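You operate a simulated robot arm through the tools that you are given. There is no shell and no other tool.

The job below is to be done with a simulated robot arm. You get a single attempt, and the scene is never put back.

TASK
Pack the blue carrying tray on the top of the blue bench. At the end: the 4 mm nozzle from the top of the blue bench is on the blue carrying tray; the yellow lock pin is on the blue carrying tray; the blue bearing block is on the blue carrying tray; the black insert from the top of the blue bench stands on top of the white bearing block; whatever was shut is shut again. Leave all else as you found it, and nothing knocked over.

Only the result counts: the job must be done as asked and must still hold three seconds after the hand-in. Knocking over, shifting, dropping, spilling or breaking anything else fails it.

THE ROBOT
A 7-joint arm with a two-finger gripper, fixed in place. Base frame: the origin is on the floor under the middle of its stand, x ahead of it, y to its left, z up; the work surface is at about z = 0.88. Readings come in m, rad, newtons and seconds.
With the tool pointing down near the work surface it reaches from about 0.34 to 0.72 m from the base axis. Its first joint turns from -1.152 to 1.152 rad. Payload 2.45 kg.
The tool frame sits at the grasp point between the pads (the TCP): z along the fingers, y along the line on which they close. The tips reach 0.026 m beyond it. The gripper opens to 0.096 m; its body begins 0.069 m behind the TCP.
Orientation is that of the tool frame in the base frame, as a unit quaternion [x, y, z, w]. With the fingers straight down and closing along the base's y, the tool's x points along the base's -x, its y along +y and its z along -z.

THE INTERFACE
- The arm moves only by the tool apply_moves. Its argument "steps" is a list of rows, each a list of 7 numbers: the shift along the base's x, y, z in m, then the turn, a rotation vector about the base's x, y, z in degrees, then the closure in counts, from 0 (fully open) to 255 (shut). In form: [[tx, ty, tz, wx, wy, wz, claw], ...]. A call has 1 to 20 rows; each row shifts and turns the commanded pose from where the row before left it. Rows are played at 5 a second. More than 0.05 m and 0.15 rad between two rows, or a gripper value outside its range, and nothing of the call is played. A pose out of reach is approached as far as the arm can. The call stops where the force on the tool passes 40 N (or 10 N more than at its start, if that is more) or the arm is blocked; 0.2 s more then pass. Each finger travels about 0.05 m/s and halts on what it meets, pressing with about 31 N; the grip force reading is that of the motor and also rises with nothing between the fingers. The clock runs only during rows and for 0.2 s after the last one: add rows that do not move to give the fingers time. The reply holds the time, the measured pose of the TCP, the force on the tool along the base axes, the opening and the grip force, in the units named above and with some noise, with the torque about the TCP (base axes, N m) and any sound that the robot's microphone picked up.
- Cameras (640 x 400 px; columns grow to the right, rows downward): "scene" is fixed at [0.1775, -0.4152, 1.4057]; the picture's right is [0.64, -0.77, 0.00], its down [-0.58, -0.48, -0.66] and it looks along [0.51, 0.42, -0.75] (base axes); focal length 214 px, centre (320, 200). "wrist" rides on the gripper at [0.082, 0.003, -0.098] in the tool frame; the picture's right is [-0.04, 1.00, 0.00], its down [-0.73, -0.03, -0.68] and it looks along [-0.68, -0.03, 0.73] (tool axes); focal length 256 px, centre (320, 200). There is no depth. A picture from a camera that has moved, and an enlarged one, comes with that camera's place and axes in the base frame and with its lens. The place of the scene camera against the robot may be out by one fixed shift of up to 0.012 m in any direction.
- snapshot(camera): a new picture of that camera. The clock stands still meanwhile.
- enlarge(camera, box): a new picture of the part [left, top, right, bottom] of that camera's present view, enlarged. The clock stands still meanwhile.
- finish_job(): hands the job in; it is judged then, once.

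Nothing tells you positions but the pictures and the camera data. Unless the task says otherwise, let go and move clear before handing in.

The tools are called after "Request:" as name(argument=value, ...) on one line, values as JSON. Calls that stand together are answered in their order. apply_moves: Moves the arm, as the interface text tells. Its arguments: {"type":"object","properties":{"steps":{"type":"array","items":{"type":"array","items":{"type":"number"}}}},"required":["steps"]} The other tools are called the same way: snapshot (camera) takes a picture; enlarge (camera, box) takes an enlarged picture of a part of a camera's view; finish_job () hands the job in.

At the start:

```text
t: 0.0
position: [0.3642, 0.0459, 1.1976]
orientation: [0.001, 1.0, 0.001, -0.001]
contact_force: [-0.1, 0.2, -0.3]
moment: [0.03, 0.03, -0.02]
width: 0.0959
grasp_force: 0.1
```

scene: 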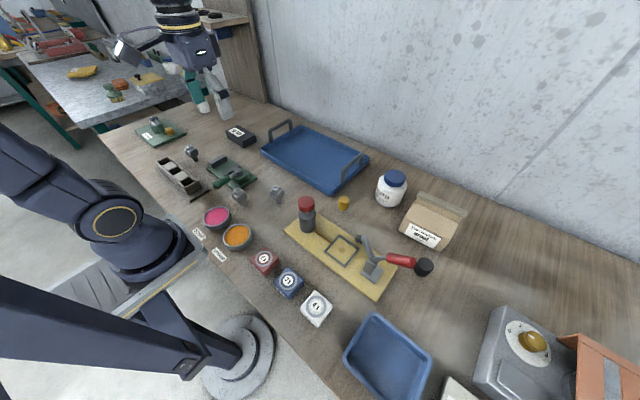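
wrist: 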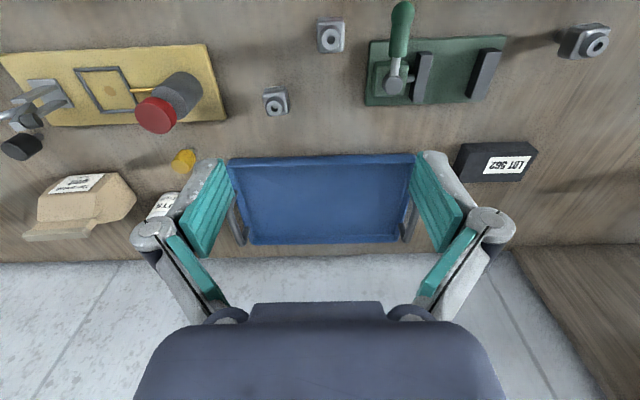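

I see a bench with a blue carrying tray (with handles), nozzles, fixtures, three bearing blocks, jars and other items. I'll take enlarged views to identify everything before moving.

Request:
enlarge(camera="scene", box=[100, 90, 260, 190])

Request:
enlarge(camera="scene", box=[180, 170, 340, 270])

Request:
enlarge(camera="scene", box=[240, 180, 440, 330])

Request:
enlarge(camera="scene", box=[320, 280, 640, 400])

Request:
enlarge(camera="scene", box=[0, 0, 200, 130])

Request:
enlarge(camera="wrist", box=[0, 0, 320, 200])

Request:
enlarge(camera="wrist", box=[320, 0, 640, 200])

```text
4.00 times, centred on (180, 140) of scene
camera zoom: at [0.1775, -0.4152, 1.4057], right [0.64, -0.77, 0.0], down [-0.58, -0.48, -0.66], along [0.51, 0.42, -0.75], focal length 858 px, centre (880, 440)
```

zoom: 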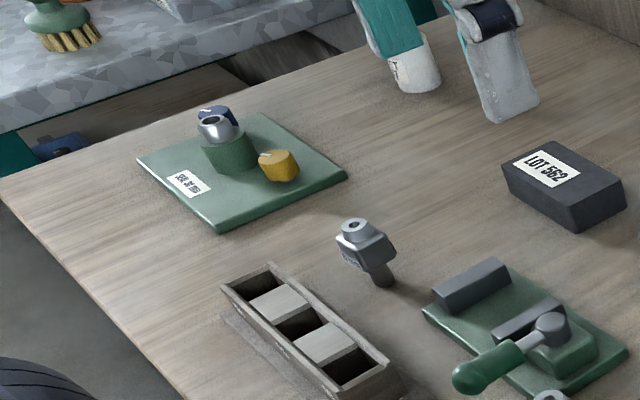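

```text
4.00 times, centred on (260, 220) of scene
camera zoom: at [0.1775, -0.4152, 1.4057], right [0.64, -0.77, 0.0], down [-0.58, -0.48, -0.66], along [0.51, 0.42, -0.75], focal length 858 px, centre (560, 120)
```

zoom: 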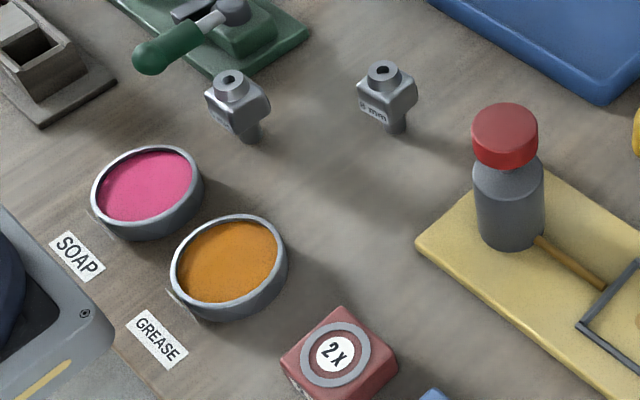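

```text
2.67 times, centred on (340, 255) of scene
camera zoom: at [0.1775, -0.4152, 1.4057], right [0.64, -0.77, 0.0], down [-0.58, -0.48, -0.66], along [0.51, 0.42, -0.75], focal length 572 px, centre (267, 53)
```

zoom: 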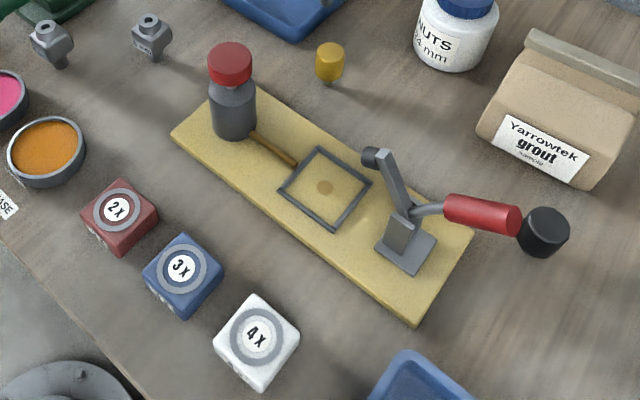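

```text
2.00 times, centred on (480, 340) of scene
camera zoom: at [0.1775, -0.4152, 1.4057], right [0.64, -0.77, 0.0], down [-0.58, -0.48, -0.66], along [0.51, 0.42, -0.75], focal length 429 px, centre (0, -80)
```

zoom: 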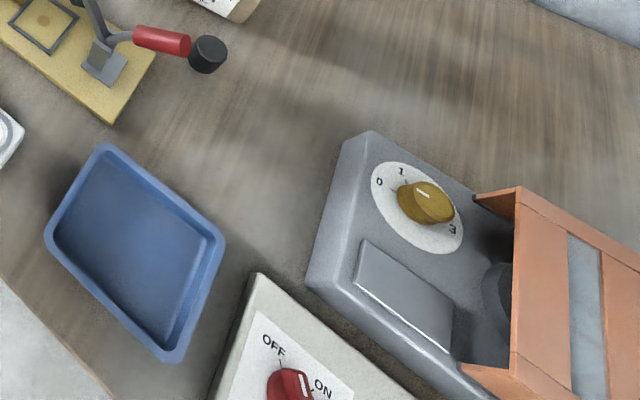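

```text
3.08 times, centred on (100, 65) of scene
camera zoom: at [0.1775, -0.4152, 1.4057], right [0.64, -0.77, 0.0], down [-0.58, -0.48, -0.66], along [0.51, 0.42, -0.75], focal length 660 px, centre (997, 615)
```

zoom: 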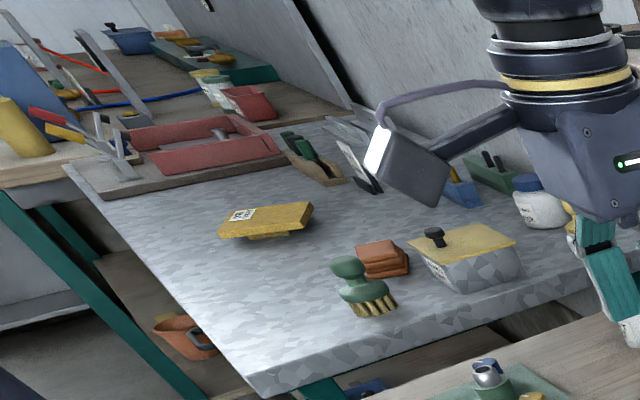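

```text
2.00 times, centred on (160, 100) of wrist
camera zoom: at [0.2832, 0.0509, 1.2964], right [0.04, 1.0, 0.0], down [0.73, -0.03, 0.68], along [0.68, -0.03, -0.73], focal length 512 px, centre (640, 400)
```

zoom: 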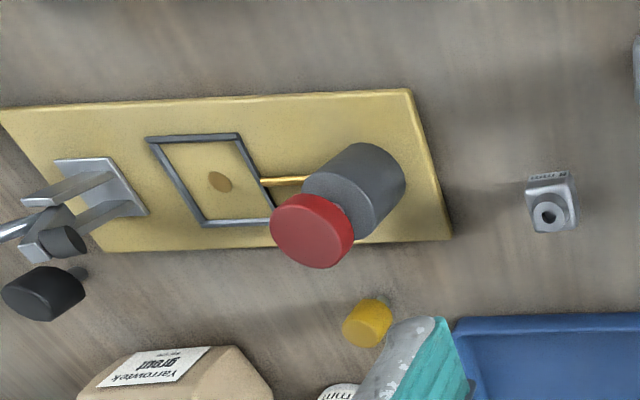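

```text
2.00 times, centred on (480, 100) of wrist
camera zoom: at [0.2832, 0.0509, 1.2964], right [0.04, 1.0, 0.0], down [0.73, -0.03, 0.68], along [0.68, -0.03, -0.73], focal length 512 px, centre (0, 400)
```

zoom: 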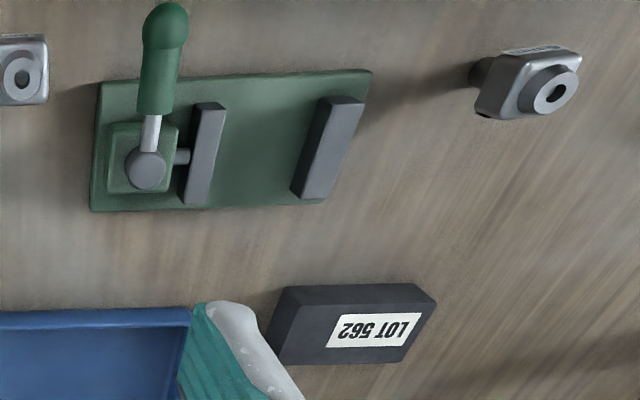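

I'll enlarge further on the ambiguous items: the three nozzles, the yellow and black small parts, and the clamp/machine.

Request:
enlarge(camera="scene", box=[180, 140, 212, 160])

Request:
enlarge(camera="scene", box=[225, 180, 257, 210])

Request:
enlarge(camera="scene", box=[265, 180, 297, 210])

Request:
enlarge(camera="scene", box=[350, 225, 450, 290])

Request:
enlarge(camera="scene", box=[320, 160, 480, 260])

Request:
enlarge(camera="scene", box=[190, 0, 270, 60])

Request:
enlarge(camera="scene", box=[130, 110, 190, 150])

Request:
enlarge(camera="scene", box=[250, 235, 350, 330])

Request:
enlarge(camera="wrist", box=[0, 60, 120, 170])

```text
16.00 times, centred on (196, 150) of scene
camera zoom: at [0.1775, -0.4152, 1.4057], right [0.64, -0.77, 0.0], down [-0.58, -0.48, -0.66], along [0.51, 0.42, -0.75], focal length 3432 px, centre (2304, 1000)
```

zoom: 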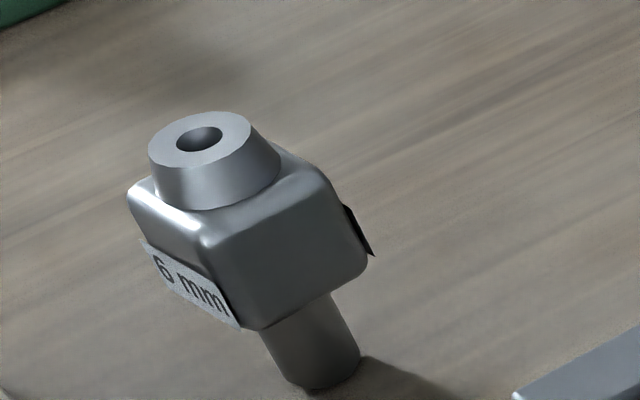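

```text
13.33 times, centred on (241, 195) of scene
camera zoom: at [0.1775, -0.4152, 1.4057], right [0.64, -0.77, 0.0], down [-0.58, -0.48, -0.66], along [0.51, 0.42, -0.75], focal length 2860 px, centre (1373, 267)
```

zoom: 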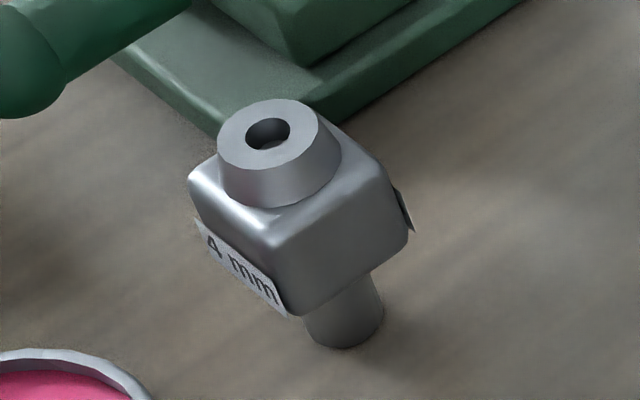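

```text
13.33 times, centred on (281, 195) of scene
camera zoom: at [0.1775, -0.4152, 1.4057], right [0.64, -0.77, 0.0], down [-0.58, -0.48, -0.66], along [0.51, 0.42, -0.75], focal length 2860 px, centre (840, 267)
```

zoom: 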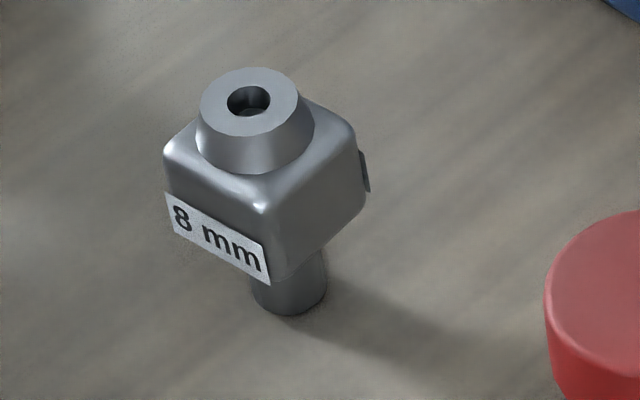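

```text
6.15 times, centred on (400, 258) of scene
camera zoom: at [0.1775, -0.4152, 1.4057], right [0.64, -0.77, 0.0], down [-0.58, -0.48, -0.66], along [0.51, 0.42, -0.75], focal length 1320 px, centre (-172, -154)
```

zoom: 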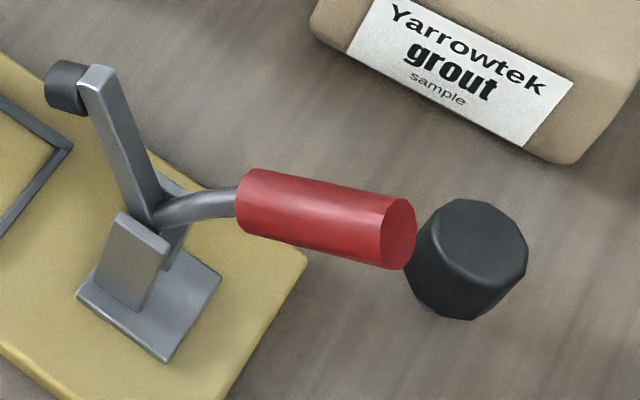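

```text
4.00 times, centred on (400, 210) of scene
camera zoom: at [0.1775, -0.4152, 1.4057], right [0.64, -0.77, 0.0], down [-0.58, -0.48, -0.66], along [0.51, 0.42, -0.75], focal length 858 px, centre (0, 160)
```

zoom: 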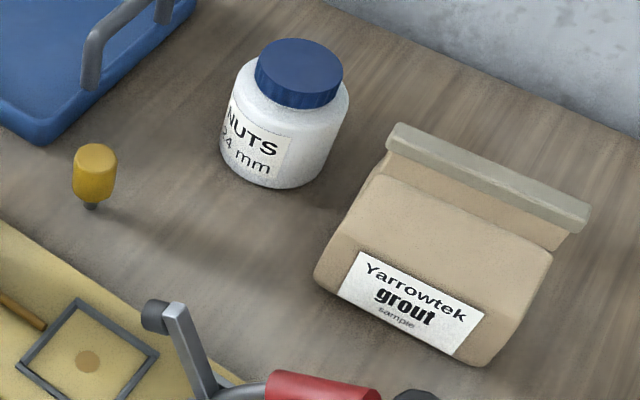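

```text
6.67 times, centred on (230, 30) of scene
camera zoom: at [0.1775, -0.4152, 1.4057], right [0.64, -0.77, 0.0], down [-0.58, -0.48, -0.66], along [0.51, 0.42, -0.75], focal length 1430 px, centre (920, 1333)
```

zoom: 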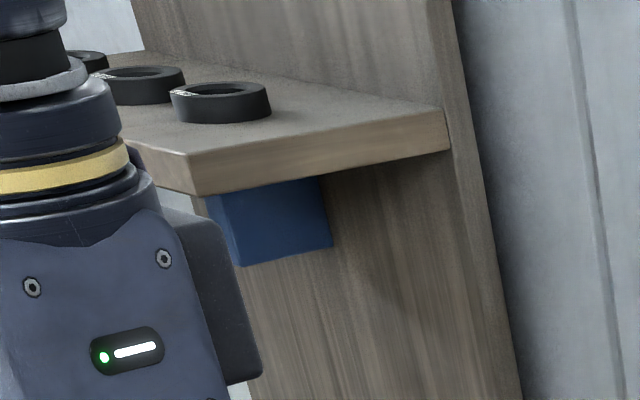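

```text
10.00 times, centred on (160, 130) of scene
camera zoom: at [0.1775, -0.4152, 1.4057], right [0.64, -0.77, 0.0], down [-0.58, -0.48, -0.66], along [0.51, 0.42, -0.75], focal length 2145 px, centre (1920, 900)
```

zoom: 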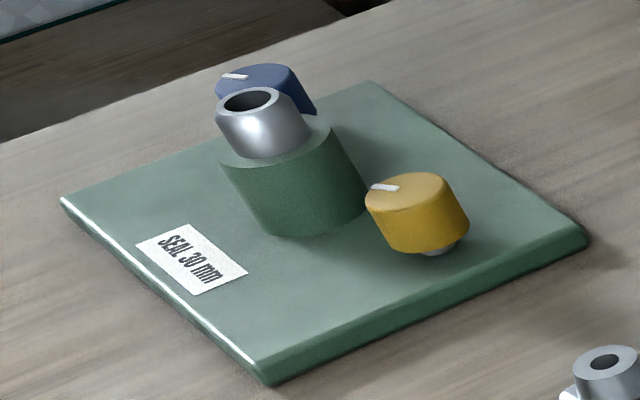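

```text
4.21 times, centred on (300, 282) of scene
camera zoom: at [0.1775, -0.4152, 1.4057], right [0.64, -0.77, 0.0], down [-0.58, -0.48, -0.66], along [0.51, 0.42, -0.75], focal length 903 px, centre (404, -147)
```

zoom: 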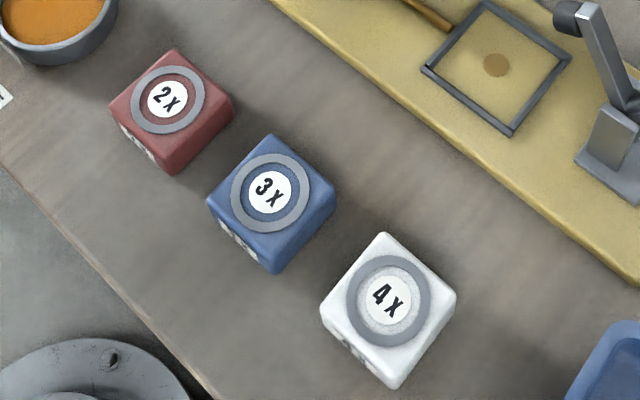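

```text
3.64 times, centred on (60, 115) of wrist
camera zoom: at [0.2832, 0.0509, 1.2964], right [0.04, 1.0, 0.0], down [0.73, -0.03, 0.68], along [0.68, -0.03, -0.73], focal length 931 px, centre (1266, 509)
```

zoom: 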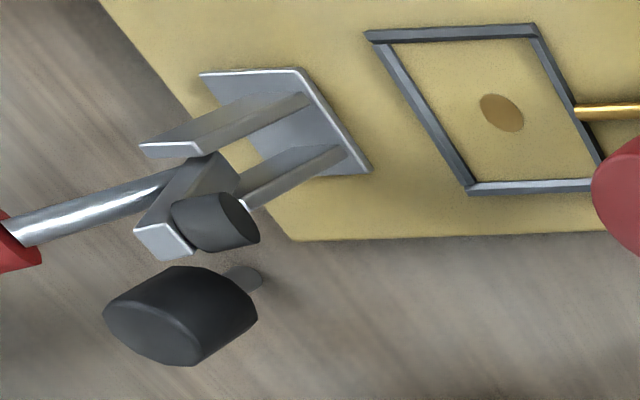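

The 4 mm nozzle is the one near (0.353, 0.058). The yellow stemmed pin is near (0.54, -0.20), the blue block near (0.27, -0.25), the white block near (0.27, -0.33), and a black stemmed part sits by the red clamp handle near (0.50, -0.48). I'll move the wrist camera that way, staying high, to look closer.

Request:
apply_moves(steps=[[0, -0.045, 0, 0, 0, 0, 0], [0, -0.045, 0, 0, 0, 0, 0], [0, -0.045, 0, 0, 0, 0, 0], [0, -0.045, 0, 0, 0, 0, 0], [0, -0.045, 0, 0, 0, 0, 0], [0, -0.045, 0, 0, 0, 0, 0], [0, -0.045, 0, 0, 0, 0, 0], [0, -0.045, 0, 0, 0, 0, 0]])

Request:
snapshot(camera="wrist")

Request:
snapshot(camera="scene")

```text
t: 1.8
position: [0.3637, -0.313, 1.1969]
orientation: [0.001, 1.0, 0.0, 0.0]
contact_force: [0.7, -0.1, -0.1]
moment: [0.04, 0.01, -0.01]
width: 0.096
grasp_force: 0.1
```

```text
taken
camera wrist: at [0.2825, -0.3092, 1.2956], right [0.04, 1.0, 0.0], down [0.73, -0.03, 0.68], along [0.68, -0.03, -0.73], focal length 256 px, centre (320, 200)
```

wrist: 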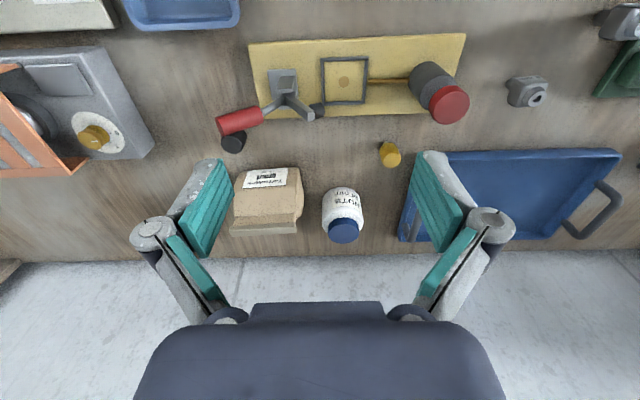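

```text
taken
```

scene: 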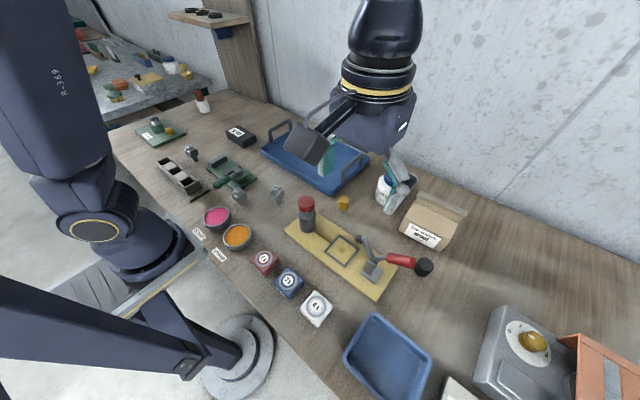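

Request:
enlarge(camera="wrist", box=[200, 30, 360, 170])

Request:
enlarge(camera="wrist", box=[360, 30, 480, 180])

Request:
enlarge(camera="wrist", box=[0, 0, 240, 180])

Request:
enlarge(camera="scene", box=[80, 0, 280, 125])

```text
2.86 times, centred on (280, 100) of wrist
camera zoom: at [0.2825, -0.3092, 1.2956], right [0.04, 1.0, 0.0], down [0.73, -0.03, 0.68], along [0.68, -0.03, -0.73], focal length 731 px, centre (434, 486)
```

zoom: 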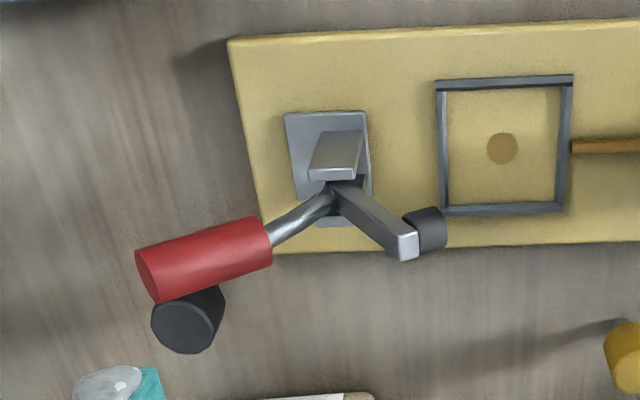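

```text
2.67 times, centred on (420, 105) of wrist
camera zoom: at [0.2825, -0.3092, 1.2956], right [0.04, 1.0, 0.0], down [0.73, -0.03, 0.68], along [0.68, -0.03, -0.73], focal length 683 px, centre (53, 453)
```

zoom: 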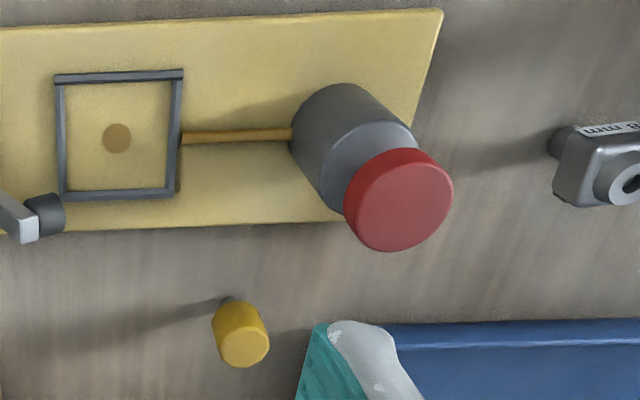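

```text
2.22 times, centred on (120, 90) of wrist
camera zoom: at [0.2825, -0.3092, 1.2956], right [0.04, 1.0, 0.0], down [0.73, -0.03, 0.68], along [0.68, -0.03, -0.73], focal length 569 px, centre (764, 444)
```

zoom: 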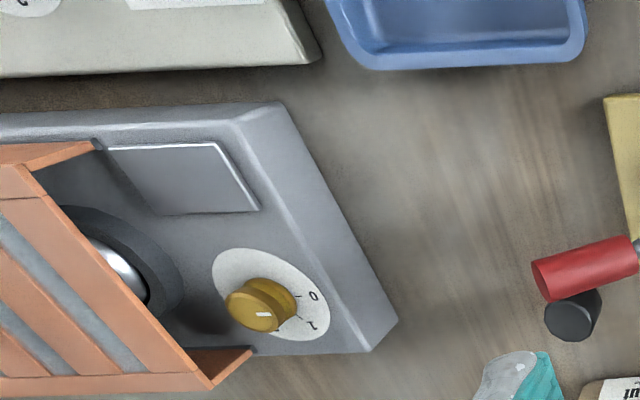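

```text
3.20 times, centred on (180, 62) of scene
camera zoom: at [0.1775, -0.4152, 1.4057], right [0.64, -0.77, 0.0], down [-0.58, -0.48, -0.66], along [0.51, 0.42, -0.75], focal length 686 px, centre (768, 640)
```

zoom: 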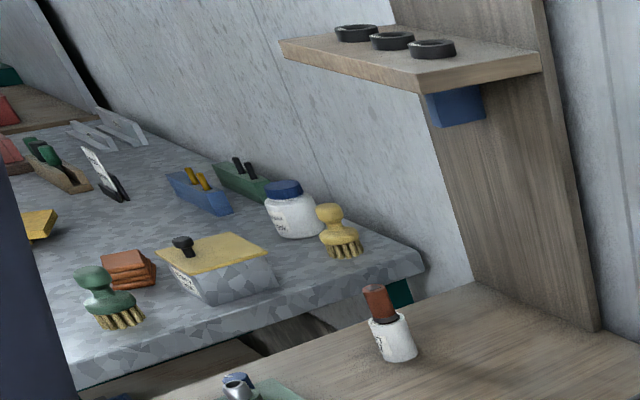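

The black stemmed insert is at about (0.494, -0.463, head at z 0.92), with the clamp's red handle end close by at about (0.43, -0.44, 1.0). I'll turn the wrist to get side views of that gap and to test how far the yaw can go.

Request:
apply_moves(steps=[[0, 0, 0, 0, 0, -8, 0], [0, 0, 0, 0, 0, -8, 0], [0, 0, 0, 0, 0, -8, 0], [0, 0, 0, 0, 0, -8, 0], [0, 0, 0, 0, 0, -8, 0], [0, 0, 0, 0, 0, -8, 0], [0, 0, 0, 0, 0, -8, 0], [0, 0, 0, 0, 0, -8, 0], [0, 0, 0, 0, 0, -8, 0], [0, 0, 0, 0, 0, -8, 0], [0, 0, 0, 0, 0, -8, 0]])

Request:
snapshot(camera="wrist")

```text
t: 4.2
position: [0.3657, -0.314, 1.198]
orientation: [0.695, 0.719, 0.0, 0.0]
contact_force: [0.2, -0.2, -0.1]
moment: [-0.02, 0.01, 0.05]
width: 0.096
grasp_force: 0.2
```

```text
taken
camera wrist: at [0.366, -0.2303, 1.2957], right [1.0, -0.01, 0.0], down [-0.01, -0.73, 0.68], along [-0.01, -0.68, -0.73], focal length 256 px, centre (320, 200)
```

wrist: 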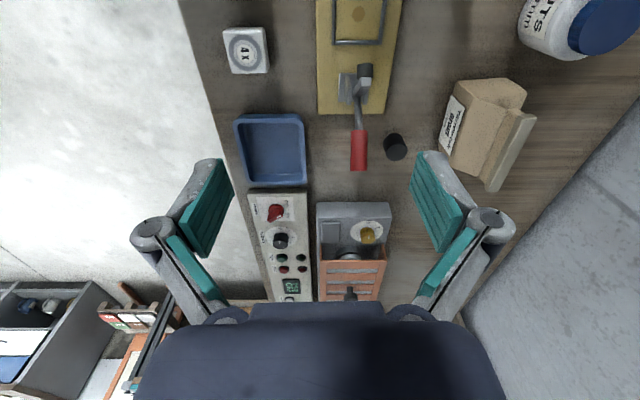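

Request:
enlarge(camera="wrist", box=[310, 50, 550, 200])

Request:
enlarge(camera="wrist", box=[340, 110, 420, 180])

Request:
enlarge(camera="wrist", box=[230, 180, 400, 310])

```text
2.67 times, centred on (430, 125) of wrist
camera zoom: at [0.366, -0.2303, 1.2957], right [1.0, -0.01, 0.0], down [-0.01, -0.73, 0.68], along [-0.01, -0.68, -0.73], focal length 683 px, centre (27, 400)
```

zoom: 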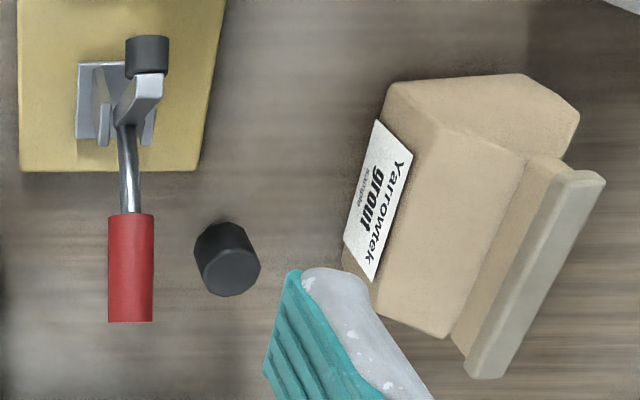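

```text
5.71 times, centred on (380, 145) of wrist
camera zoom: at [0.366, -0.2303, 1.2957], right [1.0, -0.01, 0.0], down [-0.01, -0.73, 0.68], along [-0.01, -0.68, -0.73], focal length 1463 px, centre (-23, 514)
```

zoom: 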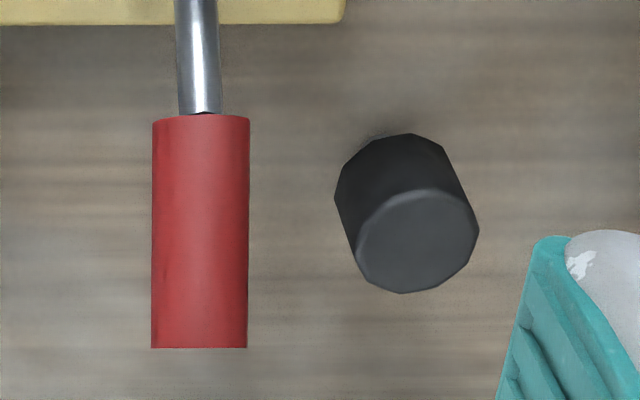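

```text
3.08 times, centred on (315, 245) of wrist
camera zoom: at [0.366, -0.2303, 1.2957], right [1.0, -0.01, 0.0], down [-0.01, -0.73, 0.68], along [-0.01, -0.68, -0.73], focal length 788 px, centre (335, 62)
```

zoom: 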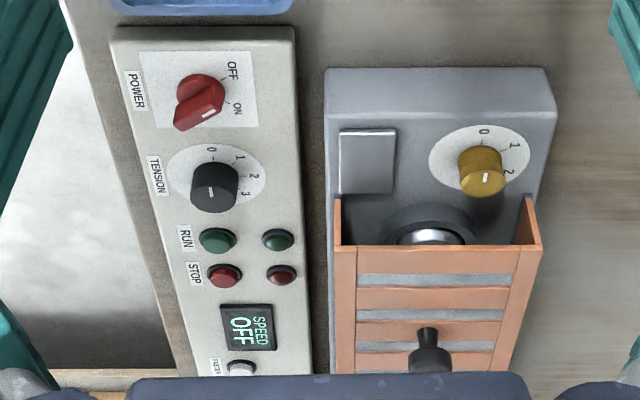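

Request:
snapshot(camera="scene")

Request:
enlarge(camera="scene", box=[260, 40, 460, 220])

```text
taken
```

scene: 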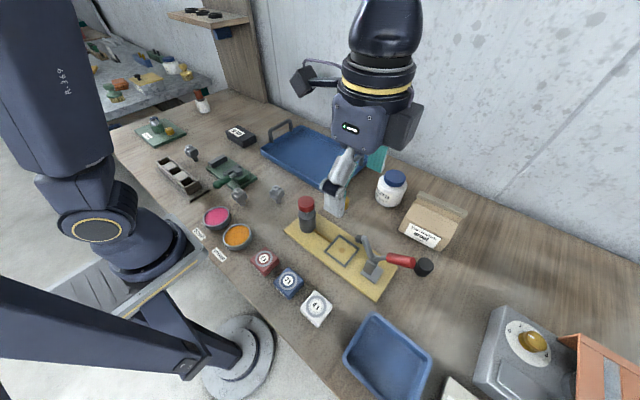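

```text
2.22 times, centred on (360, 130) of scene
camera zoom: at [0.1775, -0.4152, 1.4057], right [0.64, -0.77, 0.0], down [-0.58, -0.48, -0.66], along [0.51, 0.42, -0.75], focal length 477 px, centre (231, 356)
```

zoom: 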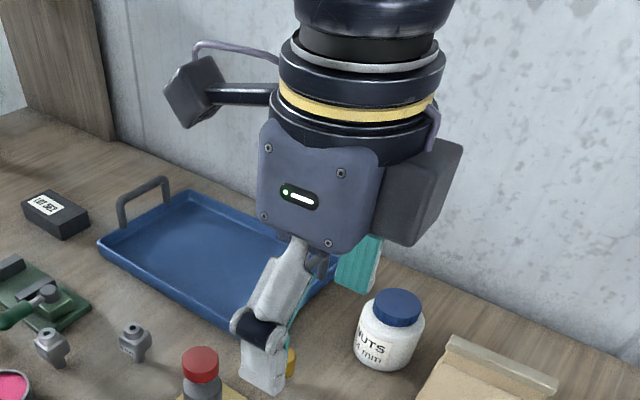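

The wrist yaw turns freely. I now have: insert head (0.490, -0.460, z 0.906–0.935), handle end (0.413, -0.428, 1.03), yellow pin top (0.529, -0.199, 0.937). I'll start with the yellow pin and hover above it for a refined look.

Request:
apply_moves(steps=[[0.033, 0.023, -0.018, 0, 0, -0.4, 60], [0.033, 0.023, -0.018, 0, 0, -0.4, 90], [0.033, 0.023, -0.018, 0, 0, -0.4, 90], [0.033, 0.023, -0.018, 0, 0, -0.4, 90], [0.031, 0.023, -0.018, 0, 0, -0.4, 90], [0, 0, 0, 0, 0, 0, 90], [0, 0, 0, 0, 0, 0, 90]])

Request:
snapshot(camera="wrist")

Request:
snapshot(camera="scene")

```text
t: 5.8
position: [0.5241, -0.1986, 1.1091]
orientation: [0.707, 0.707, 0.0, 0.0]
contact_force: [0.1, -0.2, 1.2]
moment: [-0.01, -0.03, 0.01]
width: 0.062
grasp_force: 0.1
```

```text
taken
camera wrist: at [0.5272, -0.1169, 1.2073], right [1.0, -0.04, 0.0], down [-0.03, -0.73, 0.68], along [-0.03, -0.68, -0.73], focal length 256 px, centre (320, 200)
```

wrist: 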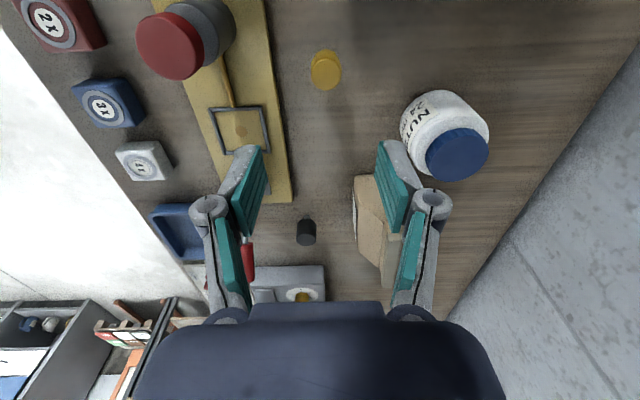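

```text
taken
```

scene: 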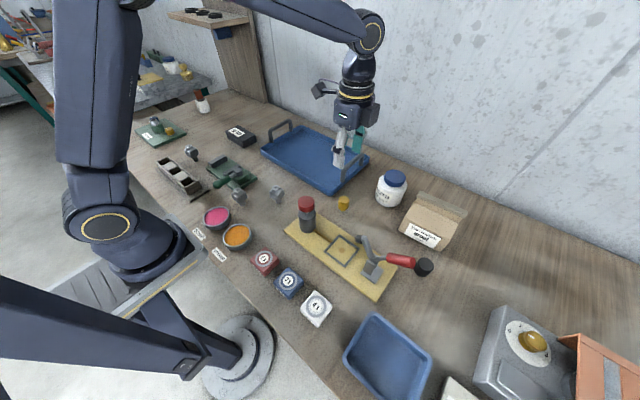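

The pin sits at about (0.529, -0.198) as expected. I'll descend part way and check the alignment between the fingers.

Request:
apply_moves(steps=[[0.004, 0, -0.04, 0, 0, 0, 90], [0, 0, -0.04, 0, 0, 0, 90], [0, 0, -0.04, 0, 0, 0, 90], [0, 0, -0.02, 0, 0, 0, 90], [0, 0, 0, 0, 0, 0, 90]])

Request:
snapshot(camera="wrist")

Request:
enlarge(camera="scene", box=[270, 110, 450, 230])

```text
t: 7.0
position: [0.5293, -0.1986, 0.969]
orientation: [0.707, 0.707, 0.0, 0.0]
contact_force: [-0.1, -0.3, 0.3]
moment: [0.03, -0.01, 0.02]
width: 0.0622
grasp_force: 0.0
```

```text
taken
camera wrist: at [0.5337, -0.1161, 1.0669], right [1.0, -0.04, 0.0], down [-0.03, -0.73, 0.68], along [-0.03, -0.68, -0.73], focal length 256 px, centre (320, 200)
```

wrist: 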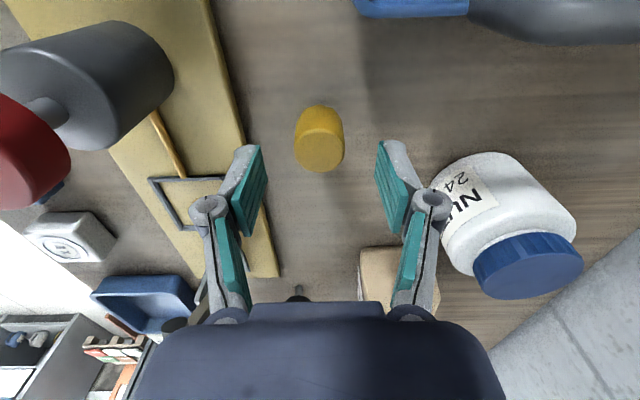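

```text
3.33 times, centred on (360, 170) of scene
camera zoom: at [0.1775, -0.4152, 1.4057], right [0.64, -0.77, 0.0], down [-0.58, -0.48, -0.66], along [0.51, 0.42, -0.75], focal length 715 px, centre (187, 300)
```

zoom: 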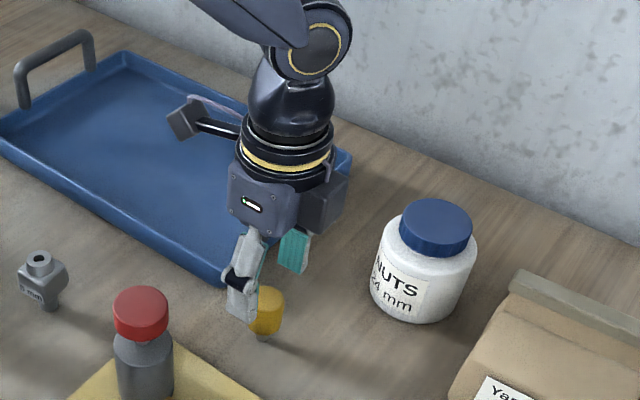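

Alignment is good (pin at 0.530, -0.198). I'll lower to mid-head height and close.

Request:
apply_moves(steps=[[0, 0, -0.025, 0, 0, 0, 90], [0, 0, -0.024, 0, 0, 0, 90], [0, 0, 0, 0, 0, 0, 90], [0, 0, 0, 0, 0, 0, 150], [0, 0, 0, 0, 0, 0, 200], [0, 0, 0, 0, 0, 0, 220], [0, 0, 0, 0, 0, 0, 220]])

Request:
snapshot(camera="wrist")

```text
t: 8.6
position: [0.532, -0.1987, 0.9188]
orientation: [0.707, 0.707, -0.001, 0.0]
contact_force: [0.5, 0.1, -0.1]
moment: [-0.01, -0.03, -0.02]
width: 0.0302
grasp_force: 30.9
```

```text
taken
camera wrist: at [0.5343, -0.1154, 1.017], right [1.0, -0.04, 0.0], down [-0.03, -0.73, 0.68], along [-0.03, -0.68, -0.73], focal length 256 px, centre (320, 200)
```

wrist: 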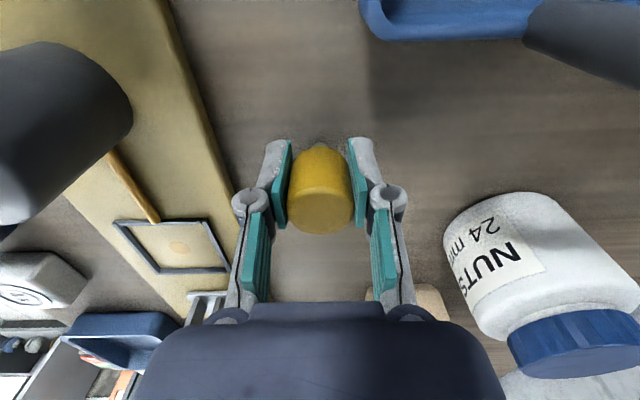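

The pin is gripped (width 30 mm). I'll lift it well above the tray handle height, and move over the tray.

Request:
apply_moves(steps=[[0, 0, 0.02, 0, 0, 0, 220], [0, 0, 0.04, 0, 0, 0, 220], [0, 0, 0.045, 0, 0, 0, 220], [0, 0, 0.045, 0, 0, 0, 220], [0, 0, 0.03, 0, 0, 0, 220], [0.022, 0.035, 0, 0, 0, 0, 220], [0.022, 0.035, 0, 0, 0, 0, 220], [0.022, 0.035, 0, 0, 0, 0, 220], [0.022, 0.035, 0, 0, 0, 0, 220], [0, 0, 0, 0, 0, 0, 220]])

Request:
snapshot(camera="wrist")

Request:
snapshot(camera="scene")

```text
t: 10.8
position: [0.6202, -0.0573, 1.0982]
orientation: [0.707, 0.707, 0.0, 0.0]
contact_force: [-0.2, -0.1, -0.3]
moment: [0.0, 0.0, -0.02]
width: 0.0132
grasp_force: 0.1
```

```text
taken
camera wrist: at [0.6234, 0.0258, 1.1969], right [1.0, -0.04, 0.0], down [-0.03, -0.73, 0.68], along [-0.03, -0.68, -0.73], focal length 256 px, centre (320, 200)
```

wrist: 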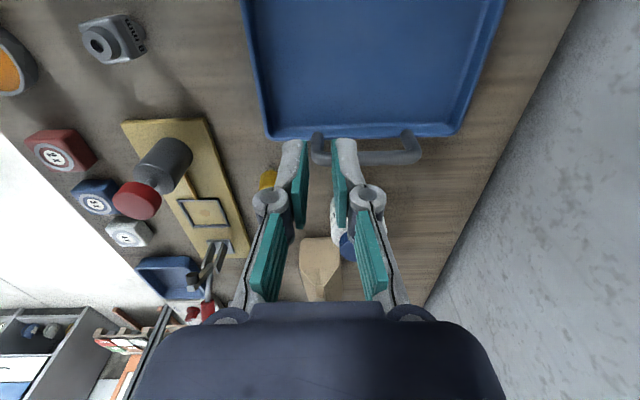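

```text
taken
```

scene: 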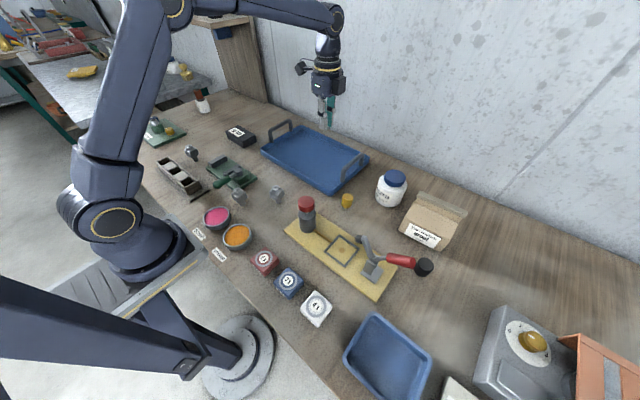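

The pin slipped out of the grip: the gripper closed to 13 mm and the pin still stands on the bench. I'll look at it closely before retrying.

Request:
enlarge(camera="scene", box=[325, 185, 369, 213])

Request:
enlarge(camera="scene", box=[290, 55, 370, 130])

```text
14.29 times, centred on (347, 199) of scene
camera zoom: at [0.1775, -0.4152, 1.4057], right [0.64, -0.77, 0.0], down [-0.58, -0.48, -0.66], along [0.51, 0.42, -0.75], focal length 3064 px, centre (-66, 214)
```

zoom: 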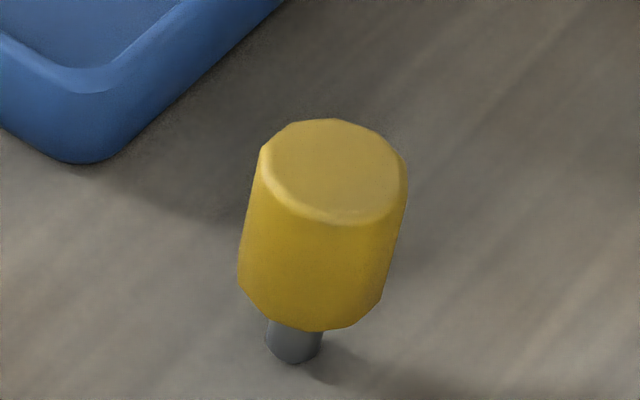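

```text
5.33 times, centred on (330, 92) of scene
camera zoom: at [0.1775, -0.4152, 1.4057], right [0.64, -0.77, 0.0], down [-0.58, -0.48, -0.66], along [0.51, 0.42, -0.75], focal length 1144 px, centre (267, 773)
```

zoom: 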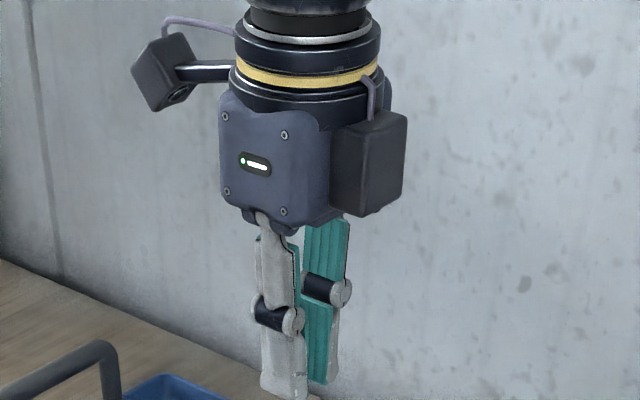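

I'll go back over the pin at a safe height and look at its exact pose.

Request:
apply_moves(steps=[[-0.022, -0.035, 0, 0, 0, 0, 150], [-0.022, -0.035, 0, 0, 0, 0, 90], [-0.022, -0.035, 0, 0, 0, 0, 80], [-0.016, -0.02, 0, 0, 0, 0, 80], [0, 0, -0.04, 0, 0, 0, 80], [0, 0, -0.03, 0, 0, 0, 80], [0, 0, 0, 0, 0, 0, 80]])

Request:
snapshot(camera="wrist")

```text
t: 12.4
position: [0.5388, -0.1861, 1.0278]
orientation: [0.707, 0.707, 0.0, -0.001]
contact_force: [1.0, 0.0, 0.3]
moment: [0.01, 0.01, -0.03]
width: 0.0658
grasp_force: 0.1
```

```text
taken
camera wrist: at [0.5414, -0.1023, 1.1259], right [1.0, -0.04, 0.0], down [-0.03, -0.73, 0.68], along [-0.03, -0.68, -0.73], focal length 256 px, centre (320, 200)
```

wrist: 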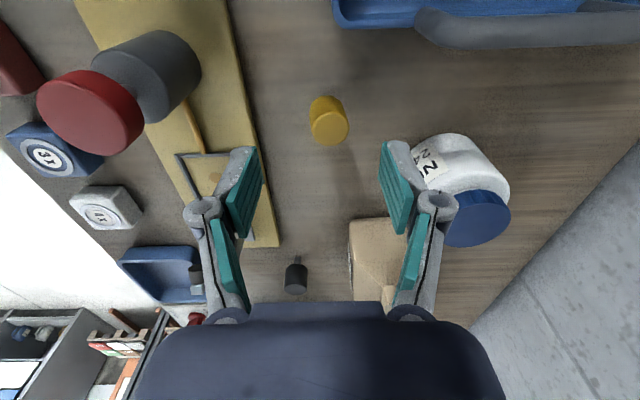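

Request:
enlarge(camera="wrist", box=[290, 80, 370, 160])

Request:
enlarge(camera="wrist", box=[260, 220, 340, 310])

```text
5.00 times, centred on (330, 120) of wrist
camera zoom: at [0.5414, -0.1023, 1.1259], right [1.0, -0.04, 0.0], down [-0.03, -0.73, 0.68], along [-0.03, -0.68, -0.73], focal length 1280 px, centre (270, 600)
```

zoom: 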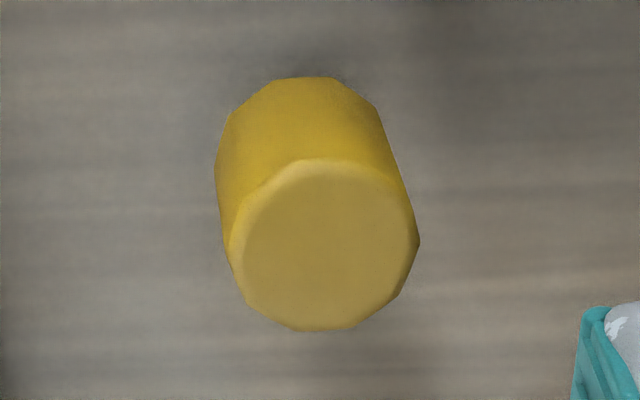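

```text
4.44 times, centred on (300, 265) of wrist
camera zoom: at [0.5414, -0.1023, 1.1259], right [1.0, -0.04, 0.0], down [-0.03, -0.73, 0.68], along [-0.03, -0.68, -0.73], focal length 1138 px, centre (409, -89)
```

zoom: 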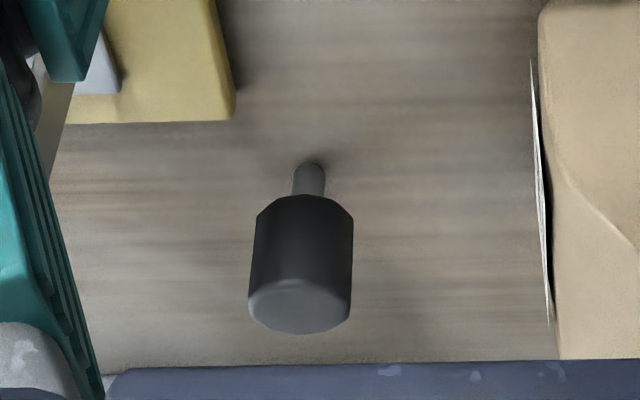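

The pin is upright at about (0.5445, -0.2005), having shifted about 1.5 cm. I'll re-grasp it lower and fully closed, then lift very slowly while watching the load.

Request:
apply_moves(steps=[[0.0055, -0.0144, -0.02, 0, 0, 0, 80], [0, 0, -0.04, 0, 0, 0, 80], [0, 0, -0.035, 0, 0, 0, 80], [0, 0, -0.018, 0, 0, 0, 80], [0, 0, 0, 0, 0, 0, 80]])

Request:
snapshot(camera="wrist")

```text
t: 13.6
position: [0.5448, -0.198, 0.9168]
orientation: [0.706, 0.708, 0.001, 0.0]
contact_force: [-0.3, -0.6, -0.5]
moment: [0.02, 0.0, -0.01]
width: 0.0661
grasp_force: 0.0
```

```text
taken
camera wrist: at [0.5479, -0.1157, 1.0141], right [1.0, -0.04, 0.0], down [-0.03, -0.73, 0.68], along [-0.03, -0.68, -0.73], focal length 256 px, centre (320, 200)
```

wrist: 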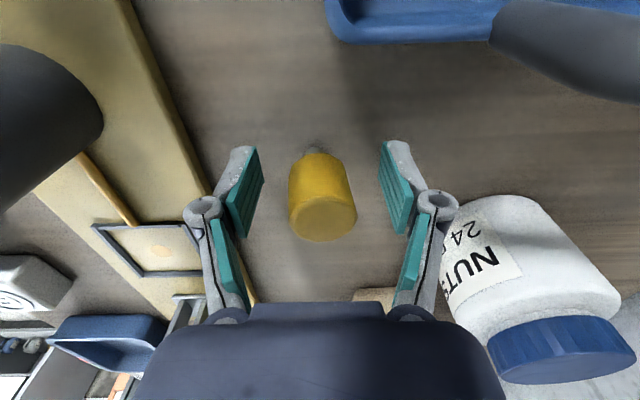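

Request:
apply_moves(steps=[[0, -0.002, -0.003, 0, 0, 0, 80], [0, 0, 0, 0, 0, 0, 140], [0, 0, 0, 0, 0, 0, 200], [0, 0, 0, 0, 0, 0, 255], [0, 0, 0, 0, 0, 0, 255], [0, 0, 0, 0, 0, 0, 255], [0, 0, 0, 0, 0, 0, 255], [0, 0, 0.003, 0, 0, 0, 255], [0, 0, 0.003, 0, 0, 0, 255], [0, 0, 0, 0, 0, 0, 255]])

Request:
enlarge(camera="scene", box=[310, 150, 390, 215])

Request:
snapshot(camera="wrist")

```text
t: 15.8
position: [0.5443, -0.2005, 0.9202]
orientation: [0.707, 0.707, 0.001, 0.0]
contact_force: [0.4, 0.5, -1.5]
moment: [-0.02, -0.01, 0.02]
width: 0.029
grasp_force: 31.0
```

```text
6.15 times, centred on (350, 182) of scene
camera zoom: at [0.1775, -0.4152, 1.4057], right [0.64, -0.77, 0.0], down [-0.58, -0.48, -0.66], along [0.51, 0.42, -0.75], focal length 1320 px, centre (135, 308)
```

zoom: 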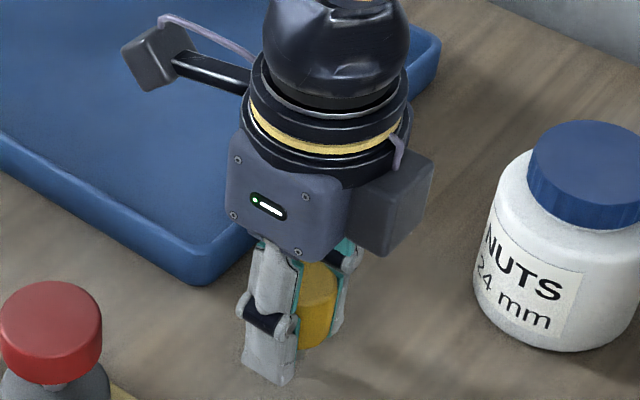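

```text
taken
camera wrist: at [0.547, -0.1172, 1.0175], right [1.0, -0.04, 0.0], down [-0.03, -0.73, 0.68], along [-0.03, -0.68, -0.73], focal length 256 px, centre (320, 200)
```

wrist: 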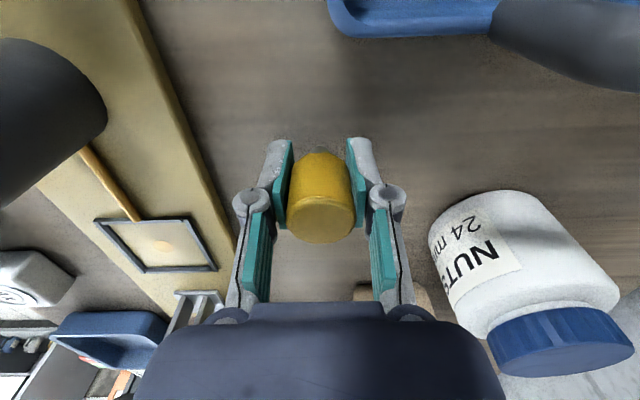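

The load now reads about -1.5 N, so the pin is being carried. I'll continue lifting slowly.

Request:
apply_moves(steps=[[0, 0, 0.004, 0, 0, 0, 255], [0, 0, 0.004, 0, 0, 0, 255], [0, 0, 0.004, 0, 0, 0, 255], [0, 0, 0.004, 0, 0, 0, 255], [0, 0, 0.004, 0, 0, 0, 255], [0, 0, 0, 0, 0, 0, 255]])

Request:
snapshot(camera="wrist")

```text
t: 17.2
position: [0.5452, -0.2015, 0.9406]
orientation: [0.707, 0.708, 0.0, 0.0]
contact_force: [0.3, -0.5, 0.2]
moment: [0.02, 0.04, -0.01]
width: 0.0293
grasp_force: 30.7
```

```text
taken
camera wrist: at [0.5472, -0.1177, 1.038], right [1.0, -0.04, 0.0], down [-0.03, -0.73, 0.68], along [-0.03, -0.68, -0.73], focal length 256 px, centre (320, 200)
```

wrist: 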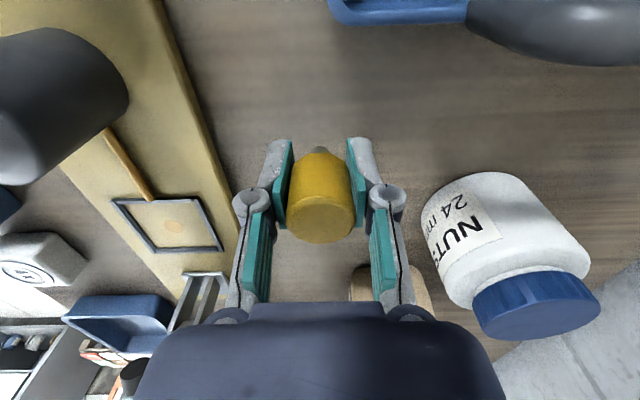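

The pin is firmly held and off the bench. I'll raise it gently to clear the tray handle and carry it slowly over the tray.

Request:
apply_moves(steps=[[0, 0, 0.008, 0, 0, 0, 255], [0, 0, 0.013, 0, 0, 0, 255], [0, 0, 0.016, 0, 0, 0, 255], [0, 0, 0.016, 0, 0, 0, 255], [0, 0, 0.016, 0, 0, 0, 255], [0, 0, 0.016, 0, 0, 0, 255], [0, 0, 0.012, 0, 0, 0, 255], [0, 0, 0.006, 0, 0, 0, 255], [0.004, 0.008, 0, 0, 0, 0, 255], [0.008, 0.014, 0, 0, 0, 0, 255], [0.009, 0.017, 0, 0, 0, 0, 255], [0.009, 0.017, 0, 0, 0, 0, 255], [0.009, 0.017, 0, 0, 0, 0, 255], [0.009, 0.017, 0, 0, 0, 0, 255], [0.009, 0.017, 0, 0, 0, 0, 255], [0.009, 0.017, 0, 0, 0, 0, 255], [0.006, 0.012, 0, 0, 0, 0, 255], [0.003, 0.006, 0, 0, 0, 0, 255], [0, 0, 0, 0, 0, 0, 255]])

Request:
snapshot(camera="wrist")

Request:
snapshot(camera="scene")

```text
t: 21.2
position: [0.6168, -0.0574, 1.0414]
orientation: [0.707, 0.707, 0.0, 0.001]
contact_force: [-0.3, -1.2, -1.5]
moment: [-0.01, -0.02, 0.03]
width: 0.0293
grasp_force: 31.0
```

```text
taken
camera wrist: at [0.6216, 0.0246, 1.14], right [1.0, -0.04, 0.0], down [-0.03, -0.73, 0.68], along [-0.03, -0.68, -0.73], focal length 256 px, centre (320, 200)
```

wrist: 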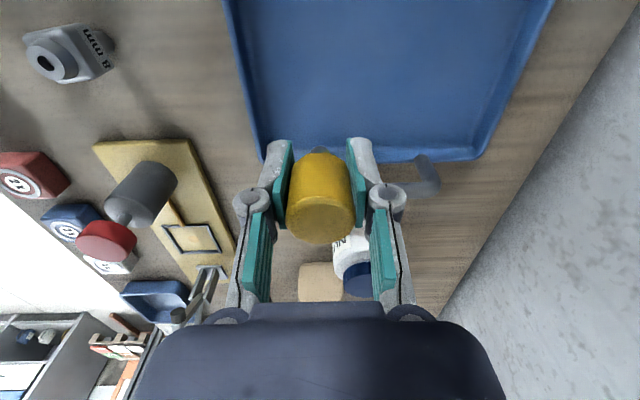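

```text
taken
```

scene: 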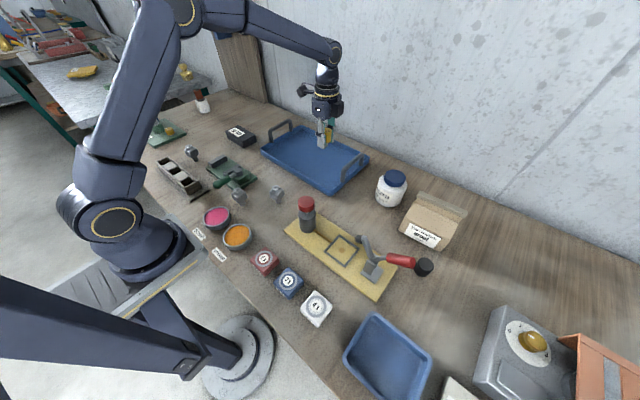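

The pin is still held over the tray. I'll shift slightly further in, and descend toward the tray floor.

Request:
apply_moves(steps=[[0.009, 0, -0.008, 0, 0, 0, 255], [0.009, 0, -0.016, 0, 0, 0, 255], [0, 0, -0.018, 0, 0, 0, 255], [0, 0, -0.018, 0, 0, 0, 255], [0, 0, -0.018, 0, 0, 0, 255], [0, 0, -0.016, 0, 0, 0, 255], [0, 0, -0.01, 0, 0, 0, 255], [0, 0, -0.004, 0, 0, 0, 255], [0, 0, 0, 0, 0, 0, 255]])

Request:
snapshot(camera="wrist")

Request:
enlarge(camera="scene", box=[260, 90, 380, 180])

```text
t: 23.2
position: [0.6358, -0.0574, 0.9337]
orientation: [0.708, 0.706, -0.001, 0.0]
contact_force: [-1.1, 0.1, 0.2]
moment: [-0.01, 0.01, 0.03]
width: 0.029
grasp_force: 31.1
```

```text
taken
camera wrist: at [0.64, 0.0249, 1.0324], right [1.0, -0.04, 0.0], down [-0.03, -0.73, 0.68], along [-0.03, -0.68, -0.73], focal length 256 px, centre (320, 200)
```

wrist: 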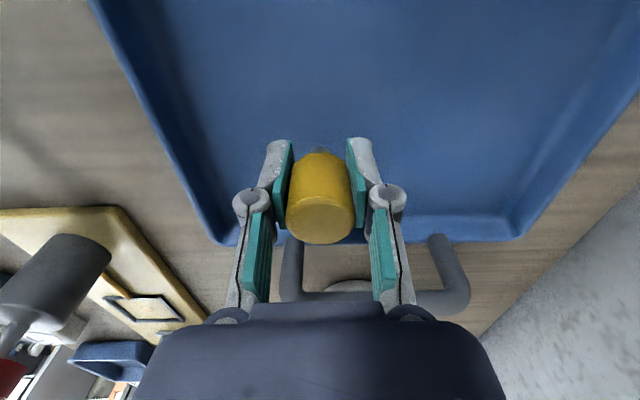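

```text
4.44 times, centred on (320, 135) of scene
camera zoom: at [0.1775, -0.4152, 1.4057], right [0.64, -0.77, 0.0], down [-0.58, -0.48, -0.66], along [0.51, 0.42, -0.75], focal length 953 px, centre (320, 489)
```

zoom: 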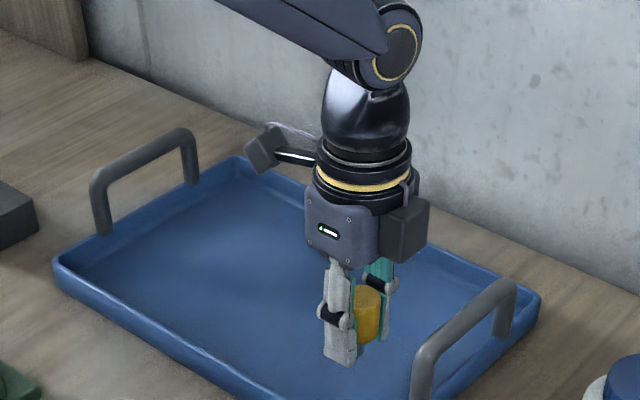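

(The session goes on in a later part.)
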